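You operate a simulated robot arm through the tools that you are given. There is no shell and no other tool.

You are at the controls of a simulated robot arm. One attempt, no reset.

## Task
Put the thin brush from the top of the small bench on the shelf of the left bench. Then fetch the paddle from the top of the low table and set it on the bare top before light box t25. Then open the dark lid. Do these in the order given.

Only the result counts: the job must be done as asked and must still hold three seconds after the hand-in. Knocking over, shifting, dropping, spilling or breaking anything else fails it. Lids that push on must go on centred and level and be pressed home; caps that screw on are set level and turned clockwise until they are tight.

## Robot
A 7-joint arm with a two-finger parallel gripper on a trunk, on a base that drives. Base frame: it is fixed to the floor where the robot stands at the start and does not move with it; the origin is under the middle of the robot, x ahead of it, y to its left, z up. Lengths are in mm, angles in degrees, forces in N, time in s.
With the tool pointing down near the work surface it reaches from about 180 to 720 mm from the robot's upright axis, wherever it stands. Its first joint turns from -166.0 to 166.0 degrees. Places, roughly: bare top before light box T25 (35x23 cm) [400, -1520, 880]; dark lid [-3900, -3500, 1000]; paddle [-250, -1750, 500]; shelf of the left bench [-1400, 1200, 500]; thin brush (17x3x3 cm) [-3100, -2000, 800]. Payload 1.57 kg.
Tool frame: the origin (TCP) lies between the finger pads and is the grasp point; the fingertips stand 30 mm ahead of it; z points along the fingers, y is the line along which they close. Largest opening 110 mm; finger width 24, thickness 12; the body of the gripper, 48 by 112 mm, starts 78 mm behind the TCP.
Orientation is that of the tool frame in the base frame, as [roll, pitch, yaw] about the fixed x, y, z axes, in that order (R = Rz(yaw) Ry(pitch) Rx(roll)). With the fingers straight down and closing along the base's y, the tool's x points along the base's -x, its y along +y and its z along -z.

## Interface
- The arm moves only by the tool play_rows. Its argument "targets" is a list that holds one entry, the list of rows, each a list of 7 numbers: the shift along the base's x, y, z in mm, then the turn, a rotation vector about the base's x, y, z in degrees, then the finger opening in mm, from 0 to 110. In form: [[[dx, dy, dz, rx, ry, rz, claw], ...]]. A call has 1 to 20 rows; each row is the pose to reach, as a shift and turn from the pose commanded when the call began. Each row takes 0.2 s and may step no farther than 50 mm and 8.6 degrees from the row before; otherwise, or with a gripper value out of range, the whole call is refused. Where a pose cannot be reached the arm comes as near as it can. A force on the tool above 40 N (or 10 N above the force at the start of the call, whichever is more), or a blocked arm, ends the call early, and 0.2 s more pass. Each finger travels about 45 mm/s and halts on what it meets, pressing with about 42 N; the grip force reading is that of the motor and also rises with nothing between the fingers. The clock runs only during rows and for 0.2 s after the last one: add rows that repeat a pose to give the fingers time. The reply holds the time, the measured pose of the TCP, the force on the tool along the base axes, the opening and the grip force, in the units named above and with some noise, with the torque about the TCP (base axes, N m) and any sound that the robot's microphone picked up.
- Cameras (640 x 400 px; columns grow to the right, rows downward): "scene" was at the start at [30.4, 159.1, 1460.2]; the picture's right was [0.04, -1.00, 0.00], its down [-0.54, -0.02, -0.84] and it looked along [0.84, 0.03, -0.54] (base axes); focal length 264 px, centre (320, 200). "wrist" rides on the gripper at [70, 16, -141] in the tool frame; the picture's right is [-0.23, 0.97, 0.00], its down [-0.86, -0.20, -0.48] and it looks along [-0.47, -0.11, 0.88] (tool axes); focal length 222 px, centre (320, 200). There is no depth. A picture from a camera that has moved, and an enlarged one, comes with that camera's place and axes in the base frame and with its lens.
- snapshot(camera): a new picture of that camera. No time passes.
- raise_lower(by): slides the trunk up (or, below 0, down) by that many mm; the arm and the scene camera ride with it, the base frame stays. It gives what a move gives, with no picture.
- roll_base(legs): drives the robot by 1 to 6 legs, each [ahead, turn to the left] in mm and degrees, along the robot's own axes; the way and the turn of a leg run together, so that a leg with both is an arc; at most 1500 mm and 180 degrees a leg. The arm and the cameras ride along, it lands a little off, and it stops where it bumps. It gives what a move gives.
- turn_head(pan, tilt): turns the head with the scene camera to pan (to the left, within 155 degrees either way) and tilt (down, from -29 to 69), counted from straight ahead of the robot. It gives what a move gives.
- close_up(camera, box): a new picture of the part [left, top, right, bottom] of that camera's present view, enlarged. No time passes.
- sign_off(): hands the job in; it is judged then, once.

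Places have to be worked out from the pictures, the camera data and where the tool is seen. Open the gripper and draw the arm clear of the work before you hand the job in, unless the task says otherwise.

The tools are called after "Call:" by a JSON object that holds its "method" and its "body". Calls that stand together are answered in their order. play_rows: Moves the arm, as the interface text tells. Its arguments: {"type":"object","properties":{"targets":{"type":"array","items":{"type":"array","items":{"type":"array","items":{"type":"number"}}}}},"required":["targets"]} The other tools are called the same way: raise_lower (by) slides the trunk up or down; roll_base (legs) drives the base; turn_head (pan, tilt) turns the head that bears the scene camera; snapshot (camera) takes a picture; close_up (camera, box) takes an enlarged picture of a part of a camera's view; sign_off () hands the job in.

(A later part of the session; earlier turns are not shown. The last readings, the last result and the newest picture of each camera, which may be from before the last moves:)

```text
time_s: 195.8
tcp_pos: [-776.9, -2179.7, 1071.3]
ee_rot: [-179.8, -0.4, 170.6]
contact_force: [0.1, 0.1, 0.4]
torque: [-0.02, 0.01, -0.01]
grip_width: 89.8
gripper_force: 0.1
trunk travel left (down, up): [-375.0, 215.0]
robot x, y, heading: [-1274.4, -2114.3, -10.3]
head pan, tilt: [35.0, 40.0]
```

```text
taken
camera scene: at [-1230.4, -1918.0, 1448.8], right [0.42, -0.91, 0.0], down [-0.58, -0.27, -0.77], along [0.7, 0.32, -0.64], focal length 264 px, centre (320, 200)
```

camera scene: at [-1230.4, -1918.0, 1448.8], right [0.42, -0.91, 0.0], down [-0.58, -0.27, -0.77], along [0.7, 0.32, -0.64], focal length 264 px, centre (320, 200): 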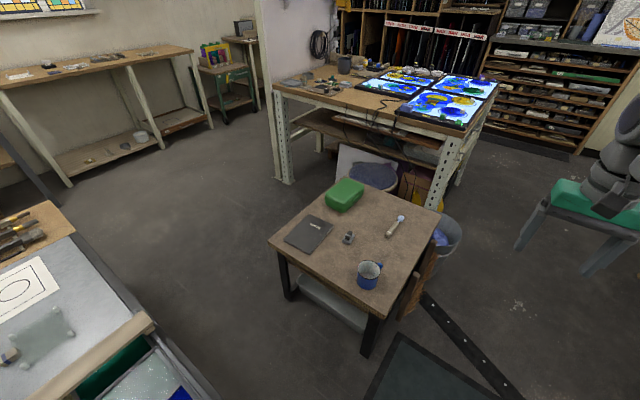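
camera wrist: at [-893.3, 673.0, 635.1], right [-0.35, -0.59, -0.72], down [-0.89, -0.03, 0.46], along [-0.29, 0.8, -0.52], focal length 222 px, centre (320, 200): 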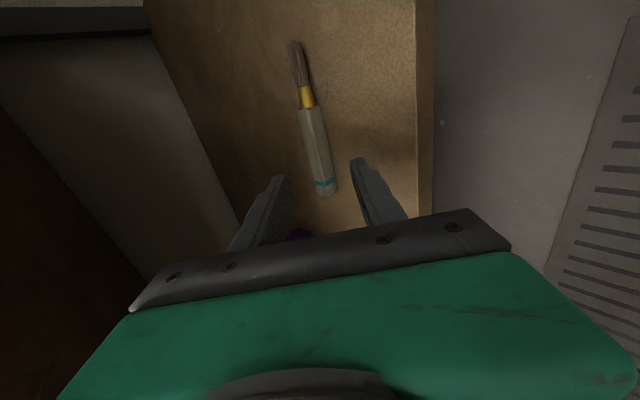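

Now at room (−762,−2350). Paddle estimated from (-317,-1883) handle end to (-162,-1910) blue end. I creep forward 480 mm, staying clear of the plank at the table and short of the strip.

Call:
{"method": "roll_base", "body": {"legs": [[0, -5.2], [480, 0]]}}

Call:
{"method": "turn_head", "body": {"pan": 40, "tilt": 50}}

Call:
{"method": "snapshot", "body": {"camera": "scene"}}

Call:
{"method": "turn_head", "body": {"pan": 0, "tilt": 65}}

Call:
{"method": "snapshot", "body": {"camera": "scene"}}

```text
time_s: 199.1
tcp_pos: [-320.6, -2357.2, 1072.5]
ee_rot: [-179.8, -0.5, 164.9]
contact_force: [0.4, 0.0, -0.7]
torque: [0.01, 0.03, 0.02]
grip_width: 90.0
gripper_force: 0.1
trunk travel left (down, up): [-375.0, 215.0]
robot x, y, heading: [-813.0, -2247.4, -15.8]
head pan, tilt: [35.0, 40.0]
```

```text
time_s: 199.8
tcp_pos: [-320.9, -2357.7, 1071.3]
ee_rot: [-179.7, -0.4, 165.0]
contact_force: [-0.1, -0.3, 0.0]
torque: [0.02, 0.0, -0.01]
grip_width: 90.1
gripper_force: 0.0
trunk travel left (down, up): [-375.0, 215.0]
robot x, y, heading: [-812.3, -2243.6, -15.7]
head pan, tilt: [40.0, 50.0]
```

```text
taken
camera scene: at [-757.4, -2050.1, 1434.6], right [0.41, -0.91, 0.0], down [-0.7, -0.31, -0.64], along [0.59, 0.26, -0.77], focal length 264 px, centre (320, 200)
```

scene: 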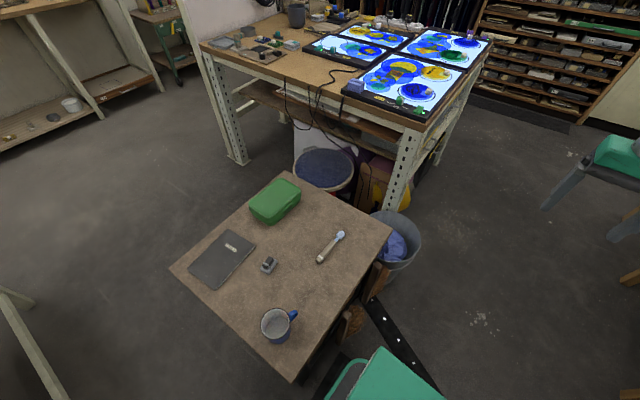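

```text
time_s: 200.9
tcp_pos: [-321.3, -2357.6, 1071.0]
ee_rot: [-179.9, -0.4, 165.1]
contact_force: [0.0, -0.5, 0.2]
torque: [-0.01, 0.01, -0.01]
grip_width: 89.8
gripper_force: 0.0
trunk travel left (down, up): [-375.0, 215.0]
robot x, y, heading: [-813.7, -2249.5, -15.8]
head pan, tilt: [0.0, 65.0]
```

```text
taken
camera scene: at [-769.2, -2098.1, 1416.5], right [-0.27, -0.96, 0.0], down [-0.87, 0.25, -0.42], along [0.41, -0.11, -0.91], focal length 264 px, centre (320, 200)
```

scene: 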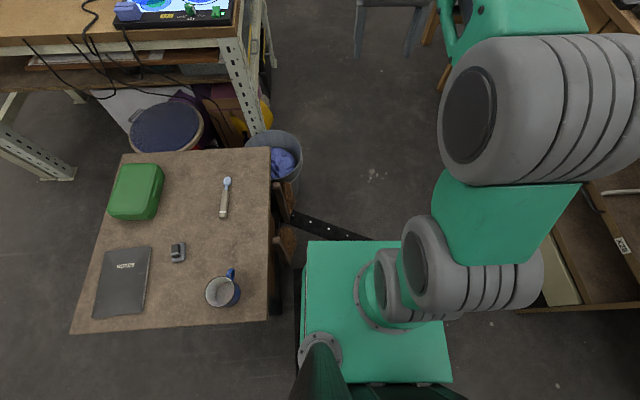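

Clear overhead view of the low table. I zoom on the paddle to see its shape and handle.

Call:
{"method": "close_up", "body": {"camera": "scene", "box": [180, 160, 290, 240]}}

```text
5.00 times, centred on (235, 200) of scene
camera zoom: at [-769.2, -2098.1, 1416.5], right [-0.27, -0.96, 0.0], down [-0.87, 0.25, -0.42], along [0.41, -0.11, -0.91], focal length 1318 px, centre (745, 200)
```

zoom: 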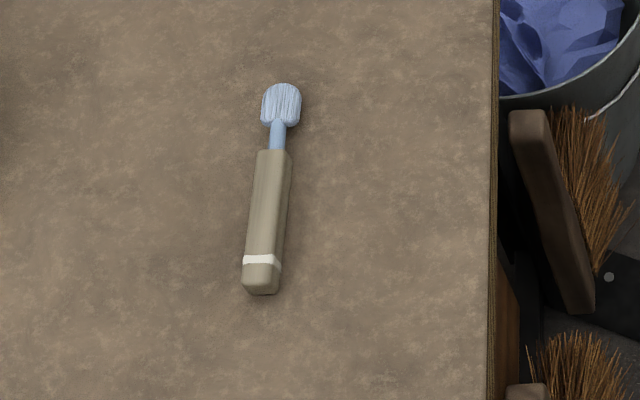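

The paddle's handle spans (-336,-1851) to (-230,-1875), axis ≈ −12.8°. I swing the tool over it at height (Δ ≈ +38,+494), aligning yaw.

Call:
{"method": "play_rows", "body": {"targets": [[[4, 48, 0, 0, 0, 0, 90], [8, 96, 0, 0, 0, 0, 90], [12, 144, 0, 0, 0, 0, 90], [15, 192, 0, 0, 0, 0, 80], [19, 240, 0, 0, 0, 0, 70], [23, 288, 0, 0, 0, 0.5, 70], [27, 336, 0, 0, 0, 1, 70], [31, 384, 0, 0, 0, 1.5, 70], [34, 432, 0, 0, 0, 2, 70], [37, 470, 0, 0, 0, 2.2, 70], [38, 494, 0, 0, 0, 2.2, 70], [38, 494, 0, 0, 0, 2.2, 70]]]}}

Call:
{"method": "snapshot", "body": {"camera": "wrist"}}

```text
time_s: 203.5
tcp_pos: [-295.8, -1882.3, 1064.4]
ee_rot: [-179.8, -0.4, 167.2]
contact_force: [0.5, -0.3, -1.1]
torque: [0.03, -0.01, -0.02]
grip_width: 70.0
gripper_force: 0.0
out of reach, approached as far as the arm can: row 10, 11, 12
trunk travel left (down, up): [-375.0, 215.0]
robot x, y, heading: [-812.1, -2248.7, -15.8]
head pan, tilt: [0.0, 65.0]
```

```text
taken
camera wrist: at [-358.6, -1849.4, 1204.6], right [0.44, 0.9, -0.01], down [0.79, -0.38, 0.47], along [0.42, -0.21, -0.88], focal length 222 px, centre (320, 200)
```

wrist: 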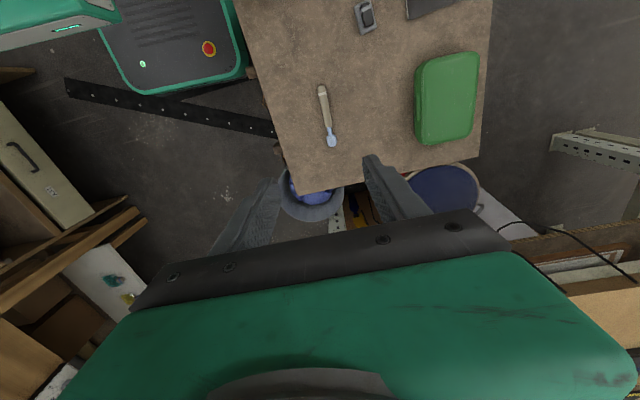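

At this height the reach ends ~20 mm short; lower down it will suffice. I lower the trunk 250 mm and check the arm's clearance over the table.

Call:
{"method": "raise_lower", "body": {"by": -250}}

Call:
{"method": "turn_head", "body": {"pan": 35, "tilt": 50}}

Call:
{"method": "snapshot", "body": {"camera": "scene"}}

Call:
{"method": "snapshot", "body": {"camera": "wrist"}}

```text
time_s: 206.1
tcp_pos: [-293.9, -1882.2, 814.3]
ee_rot: [-179.8, -0.5, 167.1]
contact_force: [-0.3, 0.6, 0.3]
torque: [-0.02, -0.01, -0.02]
grip_width: 70.1
gripper_force: 0.0
trunk travel left (down, up): [-125.0, 465.0]
robot x, y, heading: [-812.2, -2248.5, -15.7]
head pan, tilt: [0.0, 65.0]
```

```text
time_s: 207.1
tcp_pos: [-295.1, -1881.9, 813.5]
ee_rot: [-179.8, -0.4, 167.2]
contact_force: [0.1, -0.3, 0.1]
torque: [0.0, 0.03, 0.0]
grip_width: 69.7
gripper_force: 0.1
trunk travel left (down, up): [-125.0, 465.0]
robot x, y, heading: [-814.8, -2248.8, -15.9]
head pan, tilt: [35.0, 50.0]
```

```text
taken
camera scene: at [-754.9, -2056.2, 1184.5], right [0.33, -0.94, 0.0], down [-0.72, -0.25, -0.64], along [0.61, 0.21, -0.77], focal length 264 px, centre (320, 200)
```

scene: 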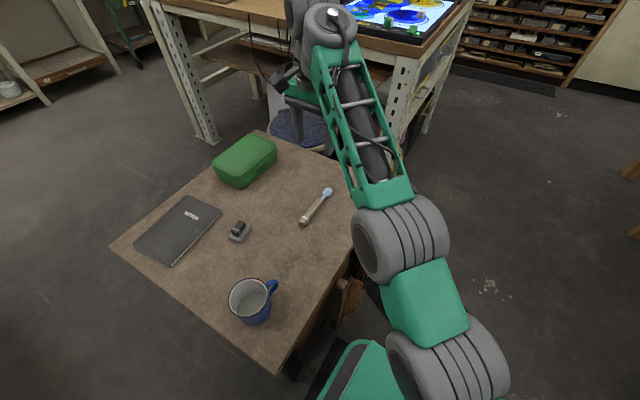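

```text
taken
camera wrist: at [-358.6, -1849.9, 954.7], right [0.44, 0.9, 0.0], down [0.79, -0.38, 0.47], along [0.42, -0.21, -0.88], focal length 222 px, centre (320, 200)
```

wrist: 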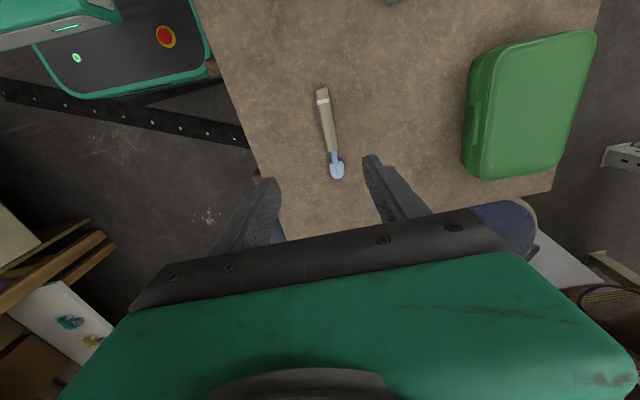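

The forearm passes clear of mug and box. From the wrist camera the handle centre is about (-295,-1867). I lower the rest with trunk, then the arm by 90 mm, shifting to the handle.

Call:
{"method": "raise_lower", "body": {"by": -120}}

Call:
{"method": "play_rows", "body": {"targets": [[[0, 5, -30, 0, 0, 0, 60], [0, 10, -60, 0, 0, 0, 60], [0, 15, -90, 0, 0, 0, 60], [0, 15, -90, 0, 0, 0, 60]]]}}

Call:
{"method": "snapshot", "body": {"camera": "wrist"}}

Call:
{"method": "snapshot", "body": {"camera": "scene"}}

```text
time_s: 208.6
tcp_pos: [-296.9, -1881.7, 694.3]
ee_rot: [-179.8, -0.3, 167.3]
contact_force: [0.2, 0.2, 0.6]
torque: [0.01, 0.01, 0.0]
grip_width: 70.0
gripper_force: 0.1
trunk travel left (down, up): [-5.0, 585.0]
robot x, y, heading: [-813.0, -2246.4, -15.7]
head pan, tilt: [35.0, 50.0]
```

```text
time_s: 209.6
tcp_pos: [-297.7, -1866.7, 604.0]
ee_rot: [-179.9, -0.4, 167.1]
contact_force: [-0.4, 0.1, 0.3]
torque: [0.0, 0.02, 0.0]
grip_width: 60.1
gripper_force: 0.2
trunk travel left (down, up): [-5.0, 585.0]
robot x, y, heading: [-814.2, -2247.6, -15.7]
head pan, tilt: [35.0, 50.0]
```

```text
taken
camera wrist: at [-359.3, -1834.4, 744.3], right [0.44, 0.9, -0.01], down [0.79, -0.38, 0.47], along [0.42, -0.21, -0.88], focal length 222 px, centre (320, 200)
```

wrist: 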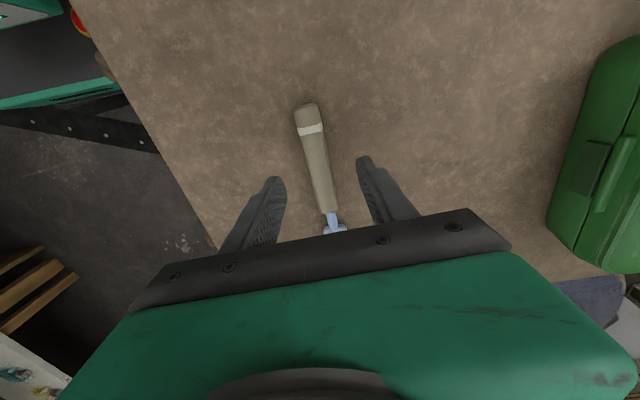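

```text
taken
camera scene: at [-754.9, -2056.2, 1064.5], right [0.33, -0.94, 0.0], down [-0.72, -0.25, -0.64], along [0.61, 0.21, -0.77], focal length 264 px, centre (320, 200)
```

scene: 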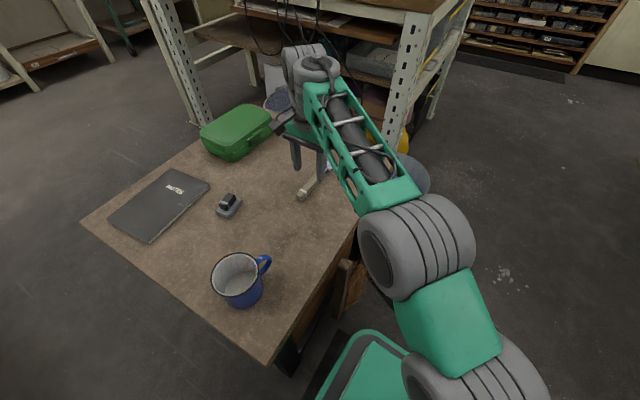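

Handle centre confirmed at about (-289,-1869), aligned between the fingers. I descend to z ≈552 then check.

Call:
{"method": "play_rows", "body": {"targets": [[[4, -1, -25, 0, 0, 0, 60], [8, -2, -42, 0, 0, 0, 60], [8, -2, -52, 0, 0, 0, 60], [8, -2, -52, 0, 0, 0, 60]]]}}

Call:
{"method": "snapshot", "body": {"camera": "wrist"}}

Call:
{"method": "close_up", "body": {"camera": "scene", "box": [250, 90, 390, 220]}}

```text
time_s: 210.6
tcp_pos: [-287.9, -1868.6, 552.5]
ee_rot: [-179.8, -0.3, 167.2]
contact_force: [-0.1, -0.8, 0.6]
torque: [0.03, -0.02, 0.05]
grip_width: 59.9
gripper_force: 0.1
trunk travel left (down, up): [-5.0, 585.0]
robot x, y, heading: [-809.9, -2248.6, -15.7]
head pan, tilt: [35.0, 50.0]
```

```text
taken
camera wrist: at [-350.9, -1836.8, 693.6], right [0.44, 0.9, 0.0], down [0.79, -0.38, 0.47], along [0.42, -0.21, -0.88], focal length 222 px, centre (320, 200)
```

wrist: 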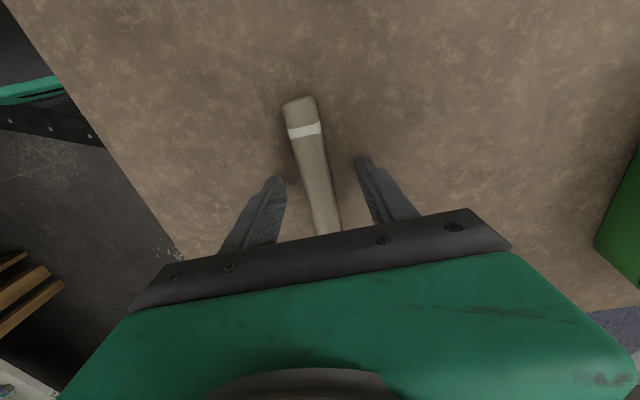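

```text
3.08 times, centred on (320, 155) of scene
camera zoom: at [-754.9, -2056.2, 1064.5], right [0.33, -0.94, 0.0], down [-0.72, -0.25, -0.64], along [0.61, 0.21, -0.77], focal length 811 px, centre (320, 338)
```

zoom: 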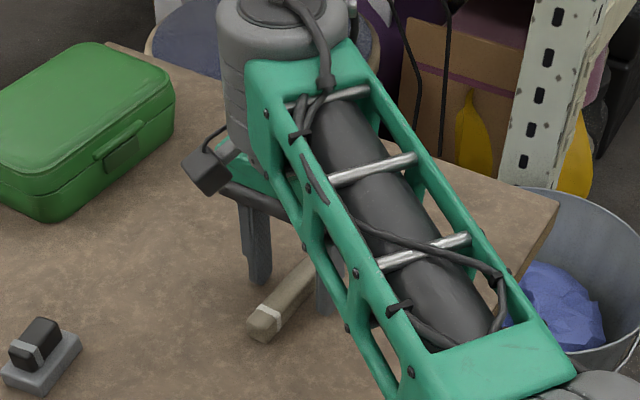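

Fingers straddle the handle. I lower in small steps, watching force.

Call:
{"method": "play_rows", "body": {"targets": [[[0, 0, -4, 0, 0, 0, 60], [0, 0, -8, 0, 0, 0, 60], [0, 0, -12, 0, 0, 0, 60]]]}}

Call:
{"method": "play_rows", "body": {"targets": [[[0, 0, -2, 0, 0, 0, 60], [0, 0, -4, 0, 0, 0, 60]]]}}

Call:
{"method": "close_up", "body": {"camera": "scene", "box": [270, 120, 350, 210]}}

```text
time_s: 211.4
tcp_pos: [-286.7, -1866.9, 550.9]
ee_rot: [179.4, 0.1, 167.3]
contact_force: [-5.9, -2.1, 13.9]
torque: [-0.54, 0.41, -0.23]
grip_width: 62.3
gripper_force: 1.3
trunk travel left (down, up): [-5.0, 585.0]
robot x, y, heading: [-814.4, -2244.4, -15.6]
head pan, tilt: [35.0, 50.0]
stopped in row 3: the force on the tool passed its limit at 43 N (the readings are from after the stop); the commanded pose is now the measured one
```

```text
time_s: 212.2
tcp_pos: [-286.2, -1866.4, 551.9]
ee_rot: [179.0, 0.4, 167.3]
contact_force: [-7.5, -3.2, 13.4]
torque: [-0.57, 0.47, -0.24]
grip_width: 64.0
gripper_force: 1.7
trunk travel left (down, up): [-5.0, 585.0]
robot x, y, heading: [-813.1, -2246.0, -15.8]
head pan, tilt: [35.0, 50.0]
stopped in row 2: the force on the tool passed its limit at 41 N (the readings are from after the stop); the commanded pose is now the measured one
```

```text
4.44 times, centred on (310, 165) of scene
camera zoom: at [-756.3, -2056.7, 1064.3], right [0.33, -0.94, 0.0], down [-0.72, -0.25, -0.64], along [0.61, 0.21, -0.77], focal length 1171 px, centre (364, 356)
```

zoom: 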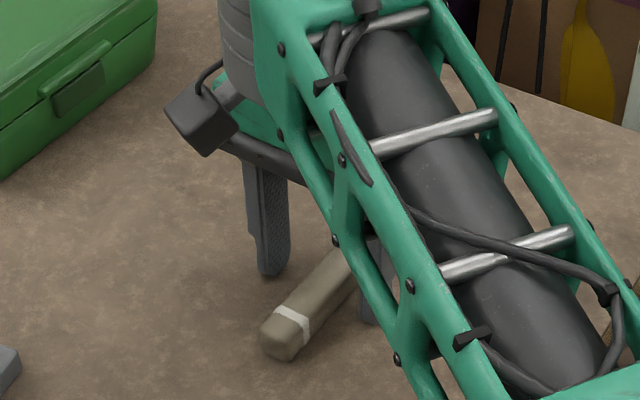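

The fingertips touched the table at TCP z ≈552, so the table top is about z 521. I lift 3 mm to relieve it, undo the slight tilt, and close on the handle.

Call:
{"method": "play_rows", "body": {"targets": [[[0, -1, 3, -0.9, 0.6, 0, 60], [0, -1, 3, -0.9, 0.6, 0, 60]]]}}

Call:
{"method": "snapshot", "body": {"camera": "wrist"}}

```text
time_s: 212.8
tcp_pos: [-286.1, -1868.6, 551.1]
ee_rot: [-179.7, -0.1, 167.2]
contact_force: [0.7, -0.1, 0.0]
torque: [-0.03, 0.03, -0.04]
grip_width: 60.3
gripper_force: 0.1
trunk travel left (down, up): [-5.0, 585.0]
robot x, y, heading: [-810.5, -2248.6, -15.9]
head pan, tilt: [35.0, 50.0]
```

```text
taken
camera wrist: at [-350.2, -1835.6, 690.6], right [0.44, 0.9, -0.01], down [0.79, -0.38, 0.48], along [0.43, -0.21, -0.88], focal length 222 px, centre (320, 200)
```

wrist: 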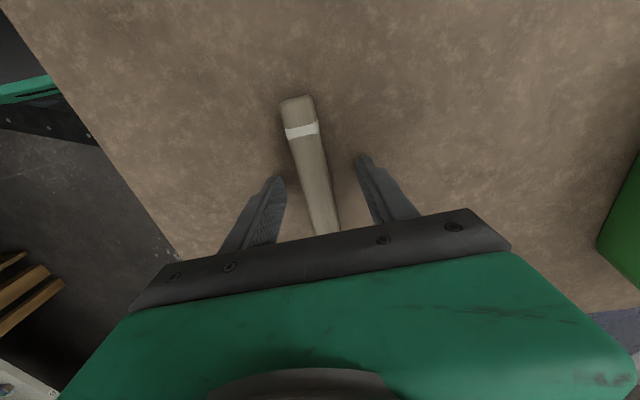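

Force-free at z 551. Now I close on the handle.

Call:
{"method": "play_rows", "body": {"targets": [[[0, 0, 0, 0, 0, 0, 48], [0, 0, 0, 0, 0, 0, 36], [0, 0, 0, 0, 0, 0, 26], [0, 0, 0, 0, 0, 0, 16], [0, 0, 0, 0, 0, 0, 8], [0, 0, 0, 0, 0, 0, 8]]]}}

Call:
{"method": "play_rows", "body": {"targets": [[[0, 0, 6, 0, 0, 0, 8], [0, 0, 20, 0, 0, 0, 8], [0, 0, 50, 0, 0, 0, 8], [0, 0, 90, 0, 0, 0, 8]]]}}

Call:
{"method": "snapshot", "body": {"camera": "wrist"}}

Call:
{"method": "snapshot", "body": {"camera": "scene"}}

```text
time_s: 214.2
tcp_pos: [-286.9, -1868.3, 551.8]
ee_rot: [-179.7, -0.2, 167.3]
contact_force: [0.4, 0.1, 0.0]
torque: [0.01, 0.02, -0.01]
grip_width: 21.2
gripper_force: 33.9
trunk travel left (down, up): [-5.0, 585.0]
robot x, y, heading: [-812.1, -2249.1, -15.9]
head pan, tilt: [35.0, 50.0]
```

```text
time_s: 215.2
tcp_pos: [-286.7, -1868.5, 641.6]
ee_rot: [-179.8, -0.1, 167.3]
contact_force: [0.7, 0.1, -0.7]
torque: [0.0, -0.01, 0.0]
grip_width: 21.2
gripper_force: 34.8
trunk travel left (down, up): [-5.0, 585.0]
robot x, y, heading: [-813.4, -2249.2, -16.2]
head pan, tilt: [35.0, 50.0]
```

```text
taken
camera wrist: at [-348.8, -1835.8, 781.8], right [0.44, 0.9, -0.01], down [0.79, -0.38, 0.48], along [0.43, -0.21, -0.88], focal length 222 px, centre (320, 200)
```

wrist: 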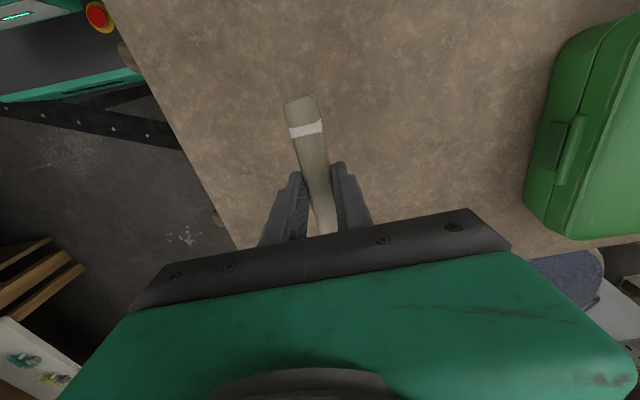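

```text
taken
camera scene: at [-755.1, -2056.0, 1064.5], right [0.33, -0.94, 0.0], down [-0.72, -0.25, -0.64], along [0.61, 0.21, -0.77], focal length 264 px, centre (320, 200)
```

scene: 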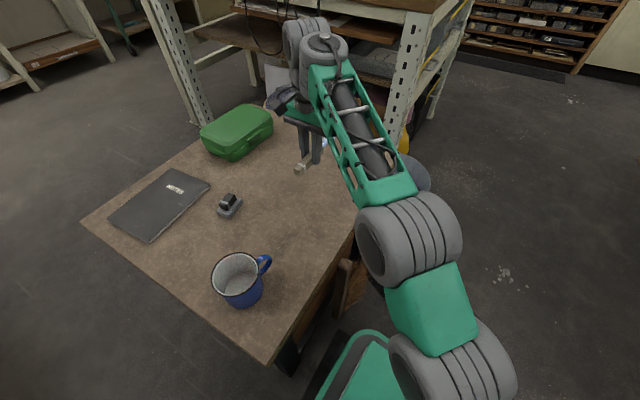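

The paddle is held (21 mm, 34 N) and lifted. I raise the trunk and swing the arm back in front of the robot.

Call:
{"method": "raise_lower", "body": {"by": 370}}

Call:
{"method": "play_rows", "body": {"targets": [[[-4, -45, 15, 0, 0, 0, 8], [-8, -90, 30, 0, 0, 0, 8], [-12, -138, 40, 0, 0, 0, 8], [-15, -186, 50, 0, 0, 0, 8], [-19, -234, 60, 0, 0, 0, 8], [-23, -282, 60, 0, 0, 0, 8], [-27, -330, 60, 0, 0, 0, 8], [-31, -378, 60, 0, 0, 0, 8], [-34, -426, 60, 0, 0, 0, 8], [-38, -474, 60, 0, 0, 0, 8]]]}}

Call:
{"method": "snapshot", "body": {"camera": "wrist"}}

```text
time_s: 218.8
tcp_pos: [-285.3, -1867.3, 1011.5]
ee_rot: [-179.7, -0.2, 167.3]
contact_force: [-0.1, 0.4, -0.9]
torque: [-0.02, -0.01, 0.05]
grip_width: 21.1
gripper_force: 34.5
trunk travel left (down, up): [-375.0, 215.0]
robot x, y, heading: [-813.5, -2245.3, -16.0]
head pan, tilt: [35.0, 50.0]
```

```text
time_s: 221.0
tcp_pos: [-321.4, -2340.5, 1071.3]
ee_rot: [-179.8, -0.2, 167.3]
contact_force: [0.0, -0.2, -1.5]
torque: [-0.03, 0.05, 0.04]
grip_width: 20.9
gripper_force: 34.9
trunk travel left (down, up): [-375.0, 215.0]
robot x, y, heading: [-811.9, -2247.6, -15.6]
head pan, tilt: [35.0, 50.0]
```

```text
taken
camera wrist: at [-385.3, -2308.8, 1211.5], right [0.44, 0.9, 0.0], down [0.79, -0.38, 0.48], along [0.43, -0.21, -0.88], focal length 222 px, centre (320, 200)
```

wrist: 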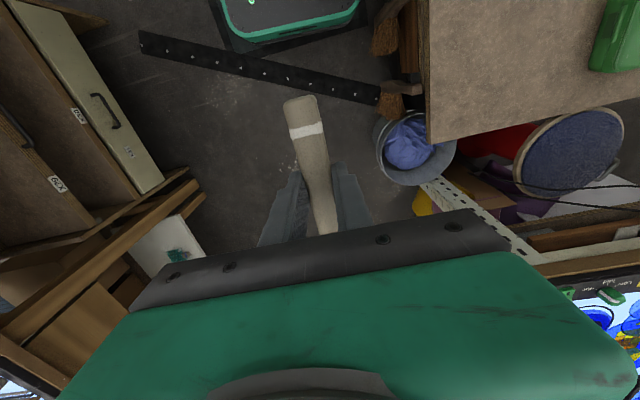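

Paddle secure. I reverse along the corridor back to the aisle.

Call:
{"method": "roll_base", "body": {"legs": [[-1150, 0], [-510, 0]]}}

```text
time_s: 229.4
tcp_pos: [-1927.9, -1891.7, 1071.3]
ee_rot: [-179.8, -0.2, 167.6]
contact_force: [0.1, 0.1, -0.9]
torque: [0.0, 0.0, -0.03]
grip_width: 21.2
gripper_force: 34.7
trunk travel left (down, up): [-375.0, 215.0]
robot x, y, heading: [-2419.1, -1803.4, -15.5]
head pan, tilt: [35.0, 50.0]
```

At room (−1947,−2305). I turn left to heading 77 and drive up the aisle.

Call:
{"method": "roll_base", "body": {"legs": [[0, 92.4], [1500, 0]]}}

```text
time_s: 240.7
tcp_pos: [-2017.7, 134.2, 1071.1]
ee_rot: [-179.8, -0.1, -99.8]
contact_force: [-0.6, 0.3, -1.2]
torque: [-0.01, 0.01, -0.01]
grip_width: 21.2
gripper_force: 34.4
trunk travel left (down, up): [-375.0, 215.0]
robot x, y, heading: [-2083.1, -360.1, 77.2]
head pan, tilt: [35.0, 50.0]
```

On line. Continue to the junction and turn right along the front of the central table.

Call:
{"method": "roll_base", "body": {"legs": [[690, 0], [0, -90.3], [1100, 0]]}}

```text
time_s: 253.6
tcp_pos: [-390.4, -28.2, 1071.8]
ee_rot: [-179.8, -0.2, 169.0]
contact_force: [-0.1, 0.2, -1.0]
torque: [0.01, 0.03, 0.02]
grip_width: 21.0
gripper_force: 34.5
trunk travel left (down, up): [-375.0, 215.0]
robot x, y, heading: [-882.1, 47.1, -14.2]
head pan, tilt: [35.0, 50.0]
```

Good. I continue 1060 mm, then turn right towards the light-box bench and look.

Call:
{"method": "roll_base", "body": {"legs": [[1060, 0], [0, -89]]}}

Call:
{"method": "turn_head", "body": {"pan": 20, "tilt": 35}}

Call:
{"method": "snapshot", "body": {"camera": "scene"}}

```text
time_s: 261.3
tcp_pos: [377.2, -640.3, 1069.5]
ee_rot: [-179.7, -1.0, 118.1]
contact_force: [4.0, 17.8, 1.7]
torque: [0.27, -0.33, 2.07]
grip_width: 50.5
gripper_force: 41.8
trunk travel left (down, up): [-375.0, 215.0]
robot x, y, heading: [135.8, -207.8, -66.1]
head pan, tilt: [35.0, 50.0]
stopped in leg 2: the force on the tool passed its limit at 44 N (the readings are from after the stop); the commanded pose is now the measured one
```

```text
time_s: 262.1
tcp_pos: [377.1, -641.2, 1068.6]
ee_rot: [-179.6, -0.9, 117.8]
contact_force: [5.6, 28.5, -0.3]
torque: [0.6, -0.13, 3.5]
grip_width: 50.8
gripper_force: 41.9
trunk travel left (down, up): [-375.0, 215.0]
robot x, y, heading: [139.9, -209.3, -66.5]
head pan, tilt: [20.0, 35.0]
```

```text
taken
camera scene: at [320.7, -149.0, 1455.9], right [-0.72, -0.69, 0.0], down [-0.4, 0.41, -0.82], along [0.56, -0.59, -0.57], focal length 264 px, centre (320, 200)
```

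scene: 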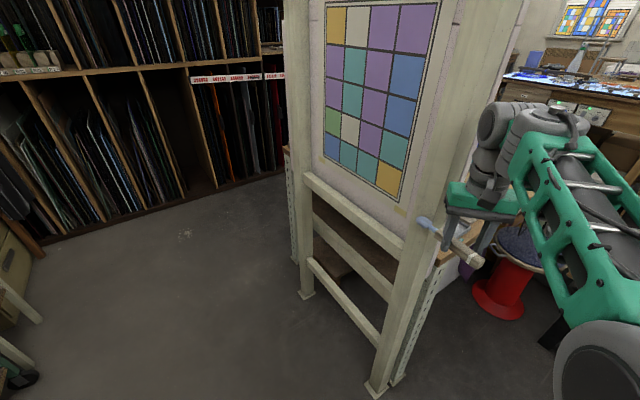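

The paddle's blue tip touched the easel's leg during the turn and twisted in the fingers (grip 50 mm). I look closely before undoing anything.

Call:
{"method": "close_up", "body": {"camera": "scene", "box": [380, 160, 540, 300]}}

Call:
{"method": "snapshot", "body": {"camera": "wrist"}}

```text
2.86 times, centred on (460, 230) of scene
camera zoom: at [320.7, -149.0, 1455.9], right [-0.72, -0.69, 0.0], down [-0.4, 0.41, -0.82], along [0.56, -0.59, -0.57], focal length 753 px, centre (-80, 114)
```

zoom: 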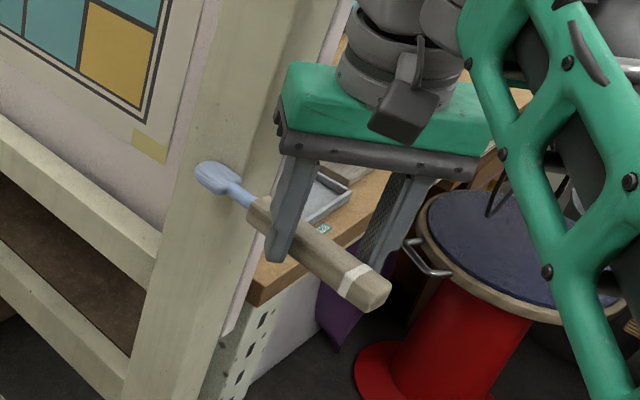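

```text
taken
camera wrist: at [361.6, -572.7, 1211.2], right [0.97, 0.25, -0.01], down [0.23, -0.85, 0.47], along [0.11, -0.45, -0.88], focal length 222 px, centre (320, 200)
```

wrist: 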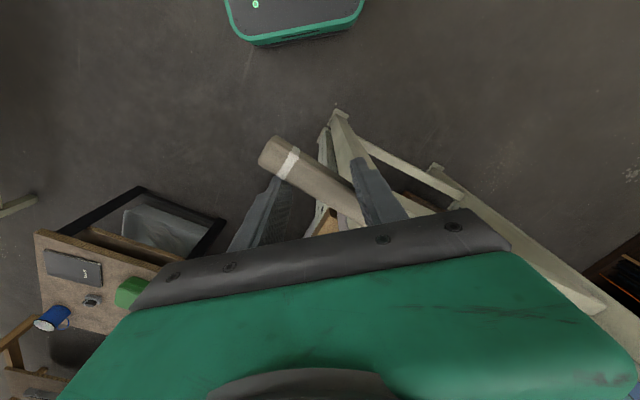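

The handle has pivoted about 42° between the pads and the tip presses the easel with ~28 N in −y. I ease the tool straight away (+y) slowly so the closing fingers can realign the handle.

Call:
{"method": "play_rows", "body": {"targets": [[[0.5, 4, 0, 0, 0, 0, 8], [1, 8, 0, 0, 0, 0, 8], [2, 12, 0, 0, 0, 0, 8], [3, 16, 0, 0, 0, 0, 8], [4, 20, 0, 0, 0, 0, 8], [5, 25, 0, 0, 0, 0, 8]]]}}

Call:
{"method": "snapshot", "body": {"camera": "wrist"}}

Call:
{"method": "close_up", "body": {"camera": "scene", "box": [380, 160, 540, 300]}}

```text
time_s: 263.5
tcp_pos: [383.5, -618.5, 1070.2]
ee_rot: [-179.7, -0.8, 117.6]
contact_force: [5.1, 11.4, 0.9]
torque: [0.1, -0.25, 1.37]
grip_width: 38.3
gripper_force: 42.1
trunk travel left (down, up): [-375.0, 215.0]
robot x, y, heading: [138.7, -204.2, -66.3]
head pan, tilt: [20.0, 35.0]
```

```text
taken
camera wrist: at [367.2, -549.6, 1211.3], right [0.97, 0.25, -0.01], down [0.23, -0.85, 0.47], along [0.11, -0.46, -0.88], focal length 222 px, centre (320, 200)
```

wrist: 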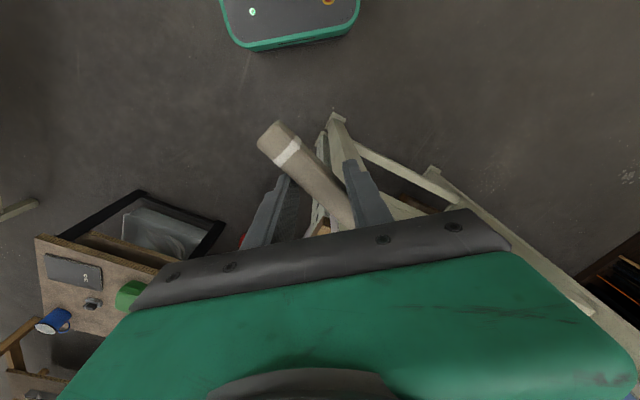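

```text
2.86 times, centred on (460, 230) of scene
camera zoom: at [320.5, -151.5, 1456.2], right [-0.73, -0.69, 0.0], down [-0.4, 0.42, -0.82], along [0.56, -0.59, -0.57], focal length 753 px, centre (-80, 114)
```

zoom: 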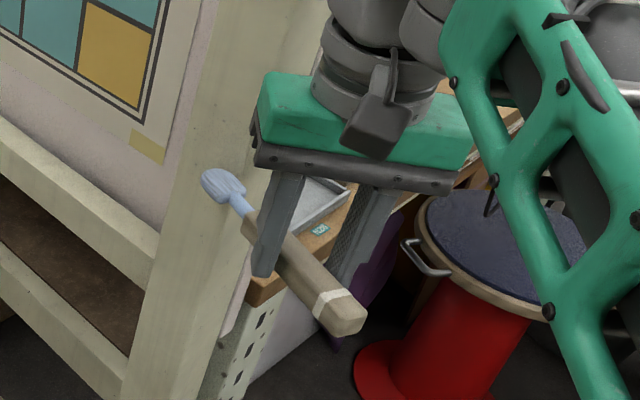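

The handle is realigning as expected (grip down to 38 mm, force 11 N). I keep easing away.

Call:
{"method": "play_rows", "body": {"targets": [[[1, 5, 0, 0, 0, 0, 8], [2, 10, 0, 0, 0, 0, 8], [3, 15, 0, 0, 0, 0, 8], [4, 20, 0, 0, 0, 0, 8], [5, 25, 0, 0, 0, 0, 8], [6, 30, 0, 0, 0, 0, 8]]]}}

Call:
{"method": "snapshot", "body": {"camera": "wrist"}}

Call:
{"method": "close_up", "body": {"camera": "scene", "box": [360, 160, 540, 310]}}

```text
time_s: 264.9
tcp_pos: [389.3, -590.0, 1069.9]
ee_rot: [-179.7, -0.8, 117.6]
contact_force: [-0.1, 0.3, -0.9]
torque: [0.03, 0.01, 0.0]
grip_width: 21.0
gripper_force: 34.2
trunk travel left (down, up): [-375.0, 215.0]
robot x, y, heading: [142.7, -200.4, -66.5]
head pan, tilt: [20.0, 35.0]
```

```text
taken
camera wrist: at [372.4, -520.8, 1210.6], right [0.97, 0.25, -0.01], down [0.22, -0.86, 0.47], along [0.11, -0.45, -0.88], focal length 222 px, centre (320, 200)
```

wrist: 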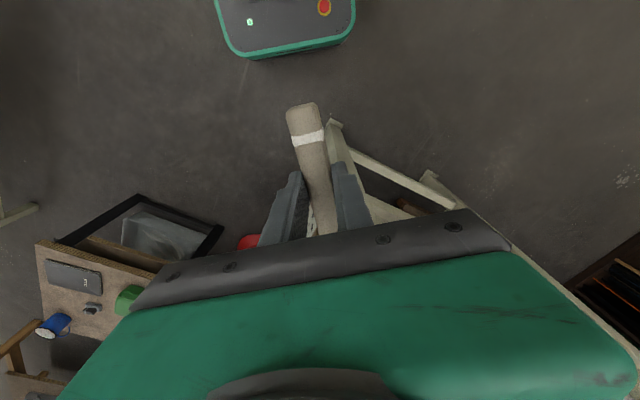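

```text
2.67 times, centred on (450, 235) of scene
camera zoom: at [320.0, -152.9, 1456.3], right [-0.73, -0.69, 0.0], down [-0.39, 0.42, -0.82], along [0.56, -0.59, -0.57], focal length 703 px, centre (-27, 107)
```

zoom: 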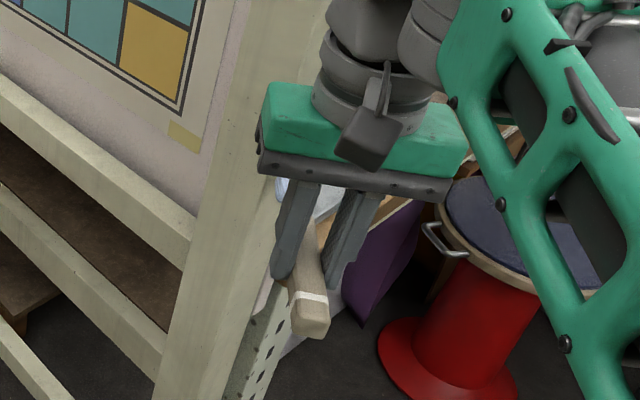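

The paddle is straight again (21.0 mm, no force) and the easel's foot is where it was. I back away from the easel before turning further.

Call:
{"method": "roll_base", "body": {"legs": [[-250, 0]]}}

Call:
{"method": "snapshot", "body": {"camera": "scene"}}

```text
time_s: 266.7
tcp_pos: [289.8, -363.5, 1070.4]
ee_rot: [-179.7, -0.8, 117.7]
contact_force: [-0.1, -0.6, -1.9]
torque: [0.03, 0.0, -0.02]
grip_width: 21.0
gripper_force: 35.0
trunk travel left (down, up): [-375.0, 215.0]
robot x, y, heading: [42.1, 18.5, -66.6]
head pan, tilt: [20.0, 35.0]
```

```text
taken
camera scene: at [221.7, 72.4, 1456.3], right [-0.73, -0.69, 0.0], down [-0.39, 0.42, -0.82], along [0.56, -0.6, -0.57], focal length 264 px, centre (320, 200)
```

scene: 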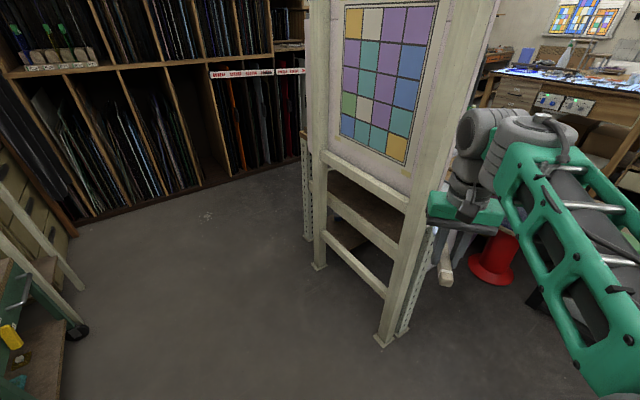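

Easel foot unchanged at about (477,-695). I turn right to heading −95, away from the easel, and drive 600 mm first.

Call:
{"method": "roll_base", "body": {"legs": [[0, -28.5], [550, 0]]}}

Call:
{"method": "turn_head", "body": {"pan": 35, "tilt": 40}}

Call:
{"method": "snapshot", "body": {"camera": "scene"}}

```text
time_s: 271.3
tcp_pos: [30.7, -985.4, 1068.9]
ee_rot: [-179.9, -0.7, 89.3]
contact_force: [0.4, -0.1, -1.2]
torque: [-0.01, 0.02, 0.01]
grip_width: 21.0
gripper_force: 34.1
trunk travel left (down, up): [-375.0, 215.0]
robot x, y, heading: [-6.5, -531.5, -94.8]
head pan, tilt: [20.0, 35.0]
```

```text
time_s: 272.0
tcp_pos: [30.6, -985.2, 1069.5]
ee_rot: [-179.6, -0.8, 89.3]
contact_force: [0.6, 0.1, -0.7]
torque: [-0.03, -0.01, -0.04]
grip_width: 20.9
gripper_force: 34.6
trunk travel left (down, up): [-375.0, 215.0]
robot x, y, heading: [-4.3, -532.5, -94.4]
head pan, tilt: [35.0, 40.0]
```

```text
taken
camera scene: at [196.1, -556.1, 1448.8], right [-0.87, -0.5, 0.0], down [-0.32, 0.56, -0.77], along [0.38, -0.66, -0.64], focal length 264 px, centre (320, 200)
```

scene: 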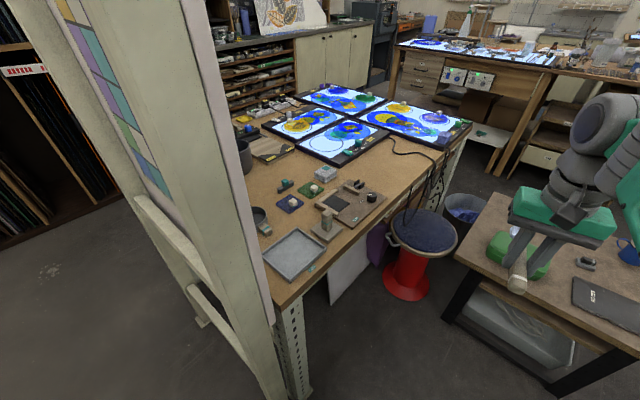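

Excellent view of the light-box bench. I zoom in to read the light-box labels and size the bare area.

Call:
{"method": "close_up", "body": {"camera": "scene", "box": [250, 70, 490, 220]}}

Call:
{"method": "close_up", "body": {"camera": "scene", "box": [290, 110, 450, 210]}}

```text
2.67 times, centred on (370, 145) of scene
camera zoom: at [196.1, -556.1, 1448.8], right [-0.87, -0.5, 0.0], down [-0.32, 0.56, -0.77], along [0.38, -0.66, -0.64], focal length 703 px, centre (187, 347)
```

zoom: 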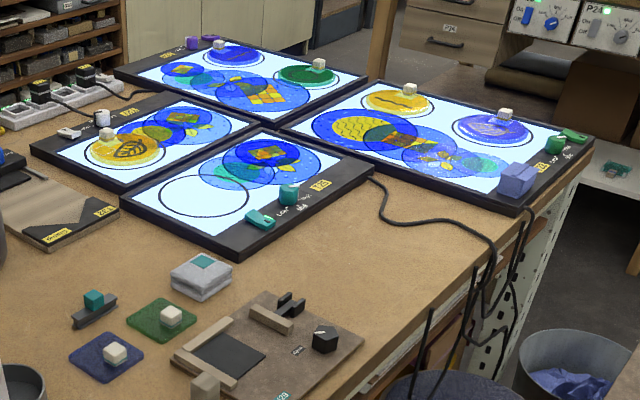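

```text
4.00 times, centred on (370, 160) of scene
camera zoom: at [196.1, -556.1, 1448.8], right [-0.87, -0.5, 0.0], down [-0.32, 0.56, -0.77], along [0.38, -0.66, -0.64], focal length 1054 px, centre (120, 360)
```

zoom: 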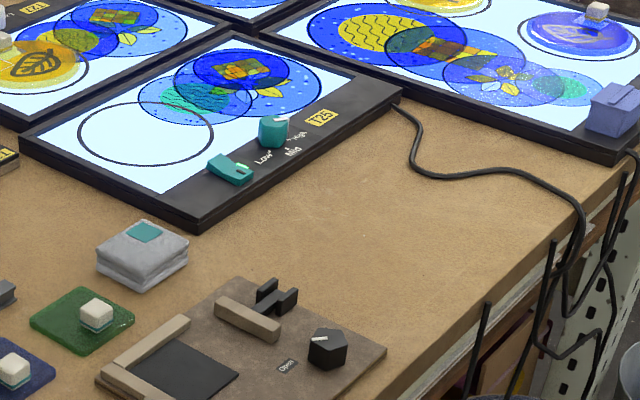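

T25 is the near front light box; its front edge runs along room m≈832 and bare wood lies between it and the bench front (m≈568). I target the paddle centre at room (705,−1330) → world about (385,−1455), parallel to T25's edge. Driving on 545 mm.

Call:
{"method": "roll_base", "body": {"legs": [[545, 0]]}}

Call:
{"method": "turn_head", "body": {"pan": 50, "tilt": 45}}

Call:
{"method": "snapshot", "body": {"camera": "scene"}}

```text
time_s: 275.1
tcp_pos: [-15.3, -1522.9, 1069.5]
ee_rot: [-179.7, -0.8, 89.4]
contact_force: [-0.3, 0.9, -1.7]
torque: [0.02, -0.01, -0.02]
grip_width: 21.1
gripper_force: 34.4
trunk travel left (down, up): [-375.0, 215.0]
robot x, y, heading: [-55.0, -1065.5, -95.1]
head pan, tilt: [35.0, 40.0]
```

```text
time_s: 275.9
tcp_pos: [-16.0, -1521.7, 1069.5]
ee_rot: [-179.7, -0.9, 89.4]
contact_force: [-0.2, 0.1, -0.3]
torque: [0.01, -0.06, -0.01]
grip_width: 21.2
gripper_force: 34.1
trunk travel left (down, up): [-375.0, 215.0]
robot x, y, heading: [-54.8, -1065.7, -94.8]
head pan, tilt: [50.0, 45.0]
```

```text
taken
camera scene: at [164.7, -1077.5, 1441.5], right [-0.71, -0.71, 0.0], down [-0.5, 0.5, -0.71], along [0.5, -0.5, -0.71], focal length 264 px, centre (320, 200)
```

scene: 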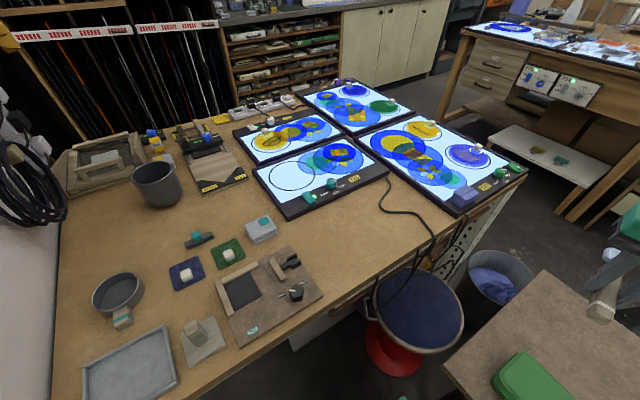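

From here the bare patch spans room m 588–838, n −1450..−1150; the target centre is fine. I swing the tool over it at height and rotate the paddle parallel to T25's front edge.

Call:
{"method": "play_rows", "body": {"targets": [[[42, 11, 0, 0, 0, -1.5, 8], [84, 22, 0, 0, 0, -3, 8], [126, 33, 0, 0, 0, -4.5, 8], [168, 44, 0, 0, 0, -6, 8], [210, 55, 0, 0, 0, -7.5, 8], [252, 66, 0, 0, 0, -9, 8], [294, 77, 0, 0, 0, -10.5, 8], [336, 88, 0, 0, 0, -12, 8], [378, 97, 0, 0, 0, -12.5, 8], [416, 106, 0, 0, 0, -12.5, 8], [416, 106, 0, 0, 0, -12.5, 8]]]}}

Call:
{"method": "snapshot", "body": {"camera": "wrist"}}

Call:
{"method": "snapshot", "body": {"camera": "scene"}}

```text
time_s: 278.3
tcp_pos: [397.7, -1414.6, 1070.2]
ee_rot: [-179.7, -0.8, 76.8]
contact_force: [0.4, -0.8, -1.8]
torque: [0.02, -0.02, 0.01]
grip_width: 21.2
gripper_force: 34.3
trunk travel left (down, up): [-375.0, 215.0]
robot x, y, heading: [-51.9, -1066.1, -94.9]
head pan, tilt: [50.0, 45.0]
```

```text
taken
camera wrist: at [429.8, -1353.1, 1211.0], right [0.9, -0.44, -0.01], down [-0.39, -0.79, 0.47], along [-0.21, -0.42, -0.88], focal length 222 px, centre (320, 200)
```

wrist: 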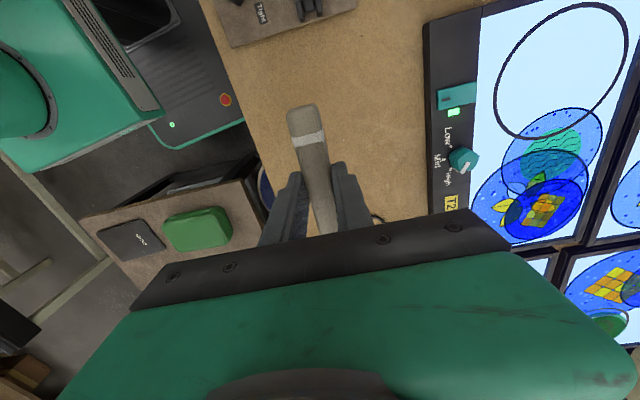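

```text
taken
camera scene: at [165.3, -1077.4, 1441.4], right [-0.71, -0.71, 0.0], down [-0.5, 0.5, -0.71], along [0.5, -0.5, -0.71], focal length 264 px, centre (320, 200)
```

scene: 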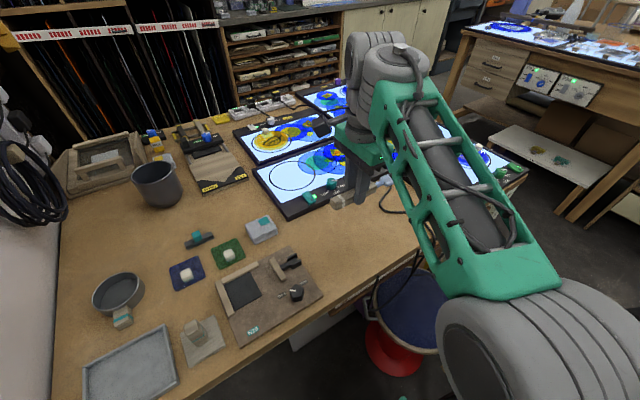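

The paddle hangs over the bare wood between bench edge and T25. I descend to z ≈955, then check.

Call:
{"method": "play_rows", "body": {"targets": [[[1, 0, -40, 0, 0, 0, 8], [2, 0, -75, 0, 0, 0, 8], [3, 0, -100, 0, 0, 0, 8], [3, 0, -115, 0, 0, 0, 8], [3, 0, -115, 0, 0, 0, 8]]]}}

Call:
{"method": "snapshot", "body": {"camera": "wrist"}}

Call:
{"method": "close_up", "body": {"camera": "scene", "box": [270, 110, 450, 260]}}

```text
time_s: 279.5
tcp_pos: [402.3, -1416.2, 953.5]
ee_rot: [-179.9, -0.9, 77.0]
contact_force: [0.4, -0.2, -0.5]
torque: [0.01, -0.02, 0.04]
grip_width: 21.1
gripper_force: 34.2
trunk travel left (down, up): [-375.0, 215.0]
robot x, y, heading: [-50.7, -1065.7, -94.9]
head pan, tilt: [50.0, 45.0]
```

```text
taken
camera wrist: at [434.9, -1354.1, 1095.8], right [0.9, -0.44, -0.01], down [-0.39, -0.79, 0.47], along [-0.21, -0.42, -0.88], focal length 222 px, centre (320, 200)
```

wrist: 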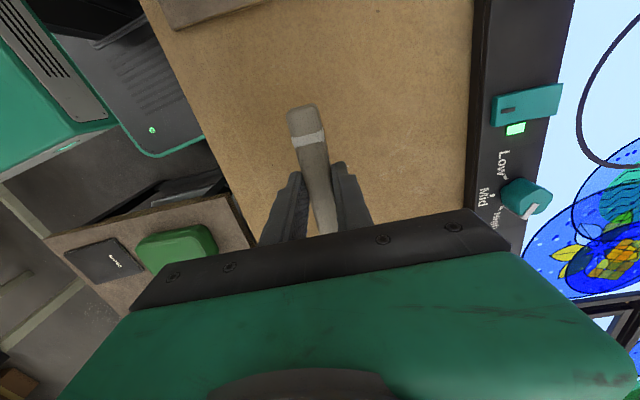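

```text
2.67 times, centred on (360, 185) of scene
camera zoom: at [165.0, -1077.5, 1441.4], right [-0.71, -0.71, 0.0], down [-0.5, 0.5, -0.71], along [0.5, -0.5, -0.71], focal length 703 px, centre (213, 240)
```

zoom: 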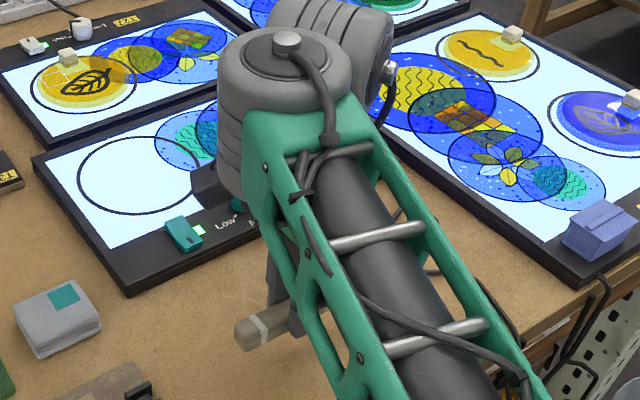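

Well placed with room to T25 and the bench edge. I descend in small steps.

Call:
{"method": "play_rows", "body": {"targets": [[[0, 0, -8, 0, 0, 0, 8], [0, 0, -16, 0, 0, 0, 8], [0, 0, -22, 0, 0, 0, 8], [0, 0, -26, 0, 0, 0, 8]]]}}

Call:
{"method": "play_rows", "body": {"targets": [[[0, 0, -2, 0, 0, 0, 8], [0, 0, -4, 0, 0, 0, 8], [0, 0, -6, 0, 0, 0, 8]]]}}

```text
time_s: 280.5
tcp_pos: [404.2, -1415.6, 928.1]
ee_rot: [-179.7, -0.8, 76.9]
contact_force: [0.1, -0.5, -2.0]
torque: [0.03, 0.02, -0.01]
grip_width: 21.2
gripper_force: 34.2
trunk travel left (down, up): [-375.0, 215.0]
robot x, y, heading: [-55.4, -1065.6, -94.9]
head pan, tilt: [50.0, 45.0]
```

```text
time_s: 281.3
tcp_pos: [404.6, -1415.9, 922.6]
ee_rot: [-179.7, -0.8, 76.9]
contact_force: [0.1, -0.2, 0.3]
torque: [-0.02, -0.01, -0.01]
grip_width: 21.0
gripper_force: 33.3
trunk travel left (down, up): [-375.0, 215.0]
robot x, y, heading: [-51.0, -1069.6, -94.5]
head pan, tilt: [50.0, 45.0]
```

No contact at 922.6. I continue in 2 mm steps.

Call:
{"method": "play_rows", "body": {"targets": [[[0, 0, -2, 0, 0, 0, 8], [0, 0, -4, 0, 0, 0, 8], [0, 0, -6, 0, 0, 0, 8]]]}}

Call:
{"method": "close_up", "body": {"camera": "scene", "box": [300, 160, 420, 250]}}

```text
time_s: 282.1
tcp_pos: [403.4, -1415.5, 916.3]
ee_rot: [-179.7, -0.8, 76.7]
contact_force: [-0.2, -0.1, -1.4]
torque: [0.0, 0.0, 0.0]
grip_width: 21.2
gripper_force: 34.3
trunk travel left (down, up): [-375.0, 215.0]
robot x, y, heading: [-55.3, -1065.9, -95.0]
head pan, tilt: [50.0, 45.0]
```

```text
4.44 times, centred on (360, 205) of scene
camera zoom: at [164.9, -1077.4, 1441.4], right [-0.71, -0.71, 0.0], down [-0.5, 0.5, -0.71], along [0.5, -0.5, -0.71], focal length 1171 px, centre (142, 178)
```

zoom: 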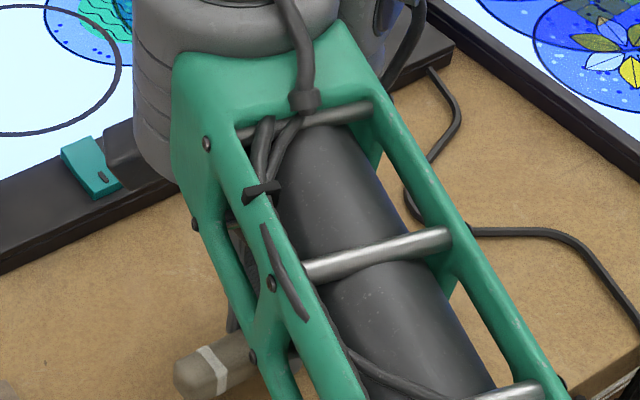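

Call:
{"method": "play_rows", "body": {"targets": [[[0, 0, -2, 0, 0, 0, 8], [0, 0, -4, 0, 0, 0, 8], [0, 0, -6, 0, 0, 0, 8]]]}}

Call:
{"method": "snapshot", "body": {"camera": "wrist"}}

```text
time_s: 282.9
tcp_pos: [403.6, -1416.4, 910.7]
ee_rot: [-179.7, -0.8, 76.8]
contact_force: [-0.6, 0.3, -1.0]
torque: [-0.01, -0.01, -0.03]
grip_width: 21.3
gripper_force: 34.6
trunk travel left (down, up): [-375.0, 215.0]
robot x, y, heading: [-54.4, -1069.2, -95.1]
head pan, tilt: [50.0, 45.0]
```

```text
taken
camera wrist: at [435.1, -1353.5, 1051.4], right [0.9, -0.44, -0.01], down [-0.39, -0.79, 0.47], along [-0.21, -0.42, -0.88], focal length 222 px, centre (320, 200)
```

wrist: 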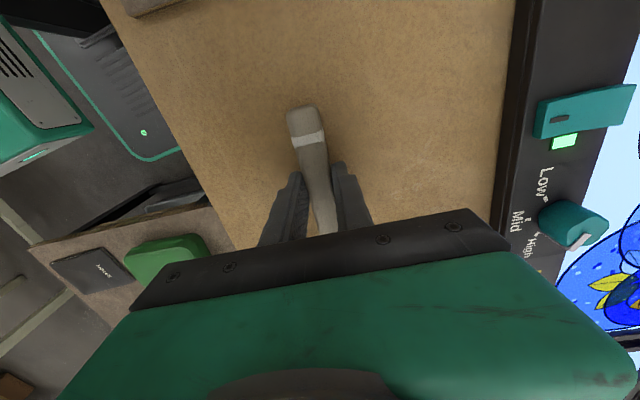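

Still free at 910.7, so I keep stepping down while watching the force.

Call:
{"method": "play_rows", "body": {"targets": [[[0, 0, -2, 0, 0, 0, 8], [0, 0, -4, 0, 0, 0, 8], [0, 0, -6, 0, 0, 0, 8]]]}}

Call:
{"method": "play_rows", "body": {"targets": [[[0, 0, -2, 0, 0, 0, 8], [0, 0, -4, 0, 0, 0, 8]]]}}

```text
time_s: 283.7
tcp_pos: [403.4, -1415.6, 904.3]
ee_rot: [-179.7, -0.7, 76.9]
contact_force: [-0.1, -0.2, -1.4]
torque: [0.02, -0.02, 0.06]
grip_width: 20.9
gripper_force: 34.4
trunk travel left (down, up): [-375.0, 215.0]
robot x, y, heading: [-56.3, -1067.2, -94.8]
head pan, tilt: [50.0, 45.0]
```

```text
time_s: 284.3
tcp_pos: [402.6, -1416.7, 902.6]
ee_rot: [-179.9, -0.8, 76.9]
contact_force: [-2.4, 0.8, 8.8]
torque: [-0.39, 0.18, -0.13]
grip_width: 21.0
gripper_force: 34.8
trunk travel left (down, up): [-375.0, 215.0]
robot x, y, heading: [-53.2, -1066.5, -94.8]
head pan, tilt: [50.0, 45.0]
```

Contact: 9 N, located ~47 mm toward the blue tip, so the tip side touches first. I press 2 mm more to level it, then open slowly.

Call:
{"method": "play_rows", "body": {"targets": [[[0, 0, -1, 0, 0, 0, 8], [0, 0, -2, 0, 0, 0, 8]]]}}

```text
time_s: 284.9
tcp_pos: [404.4, -1416.2, 900.9]
ee_rot: [180.0, -0.7, 76.9]
contact_force: [1.2, 0.6, 17.3]
torque: [-0.71, 0.14, -0.01]
grip_width: 21.1
gripper_force: 34.6
trunk travel left (down, up): [-375.0, 215.0]
robot x, y, heading: [-53.8, -1069.4, -94.8]
head pan, tilt: [50.0, 45.0]
```

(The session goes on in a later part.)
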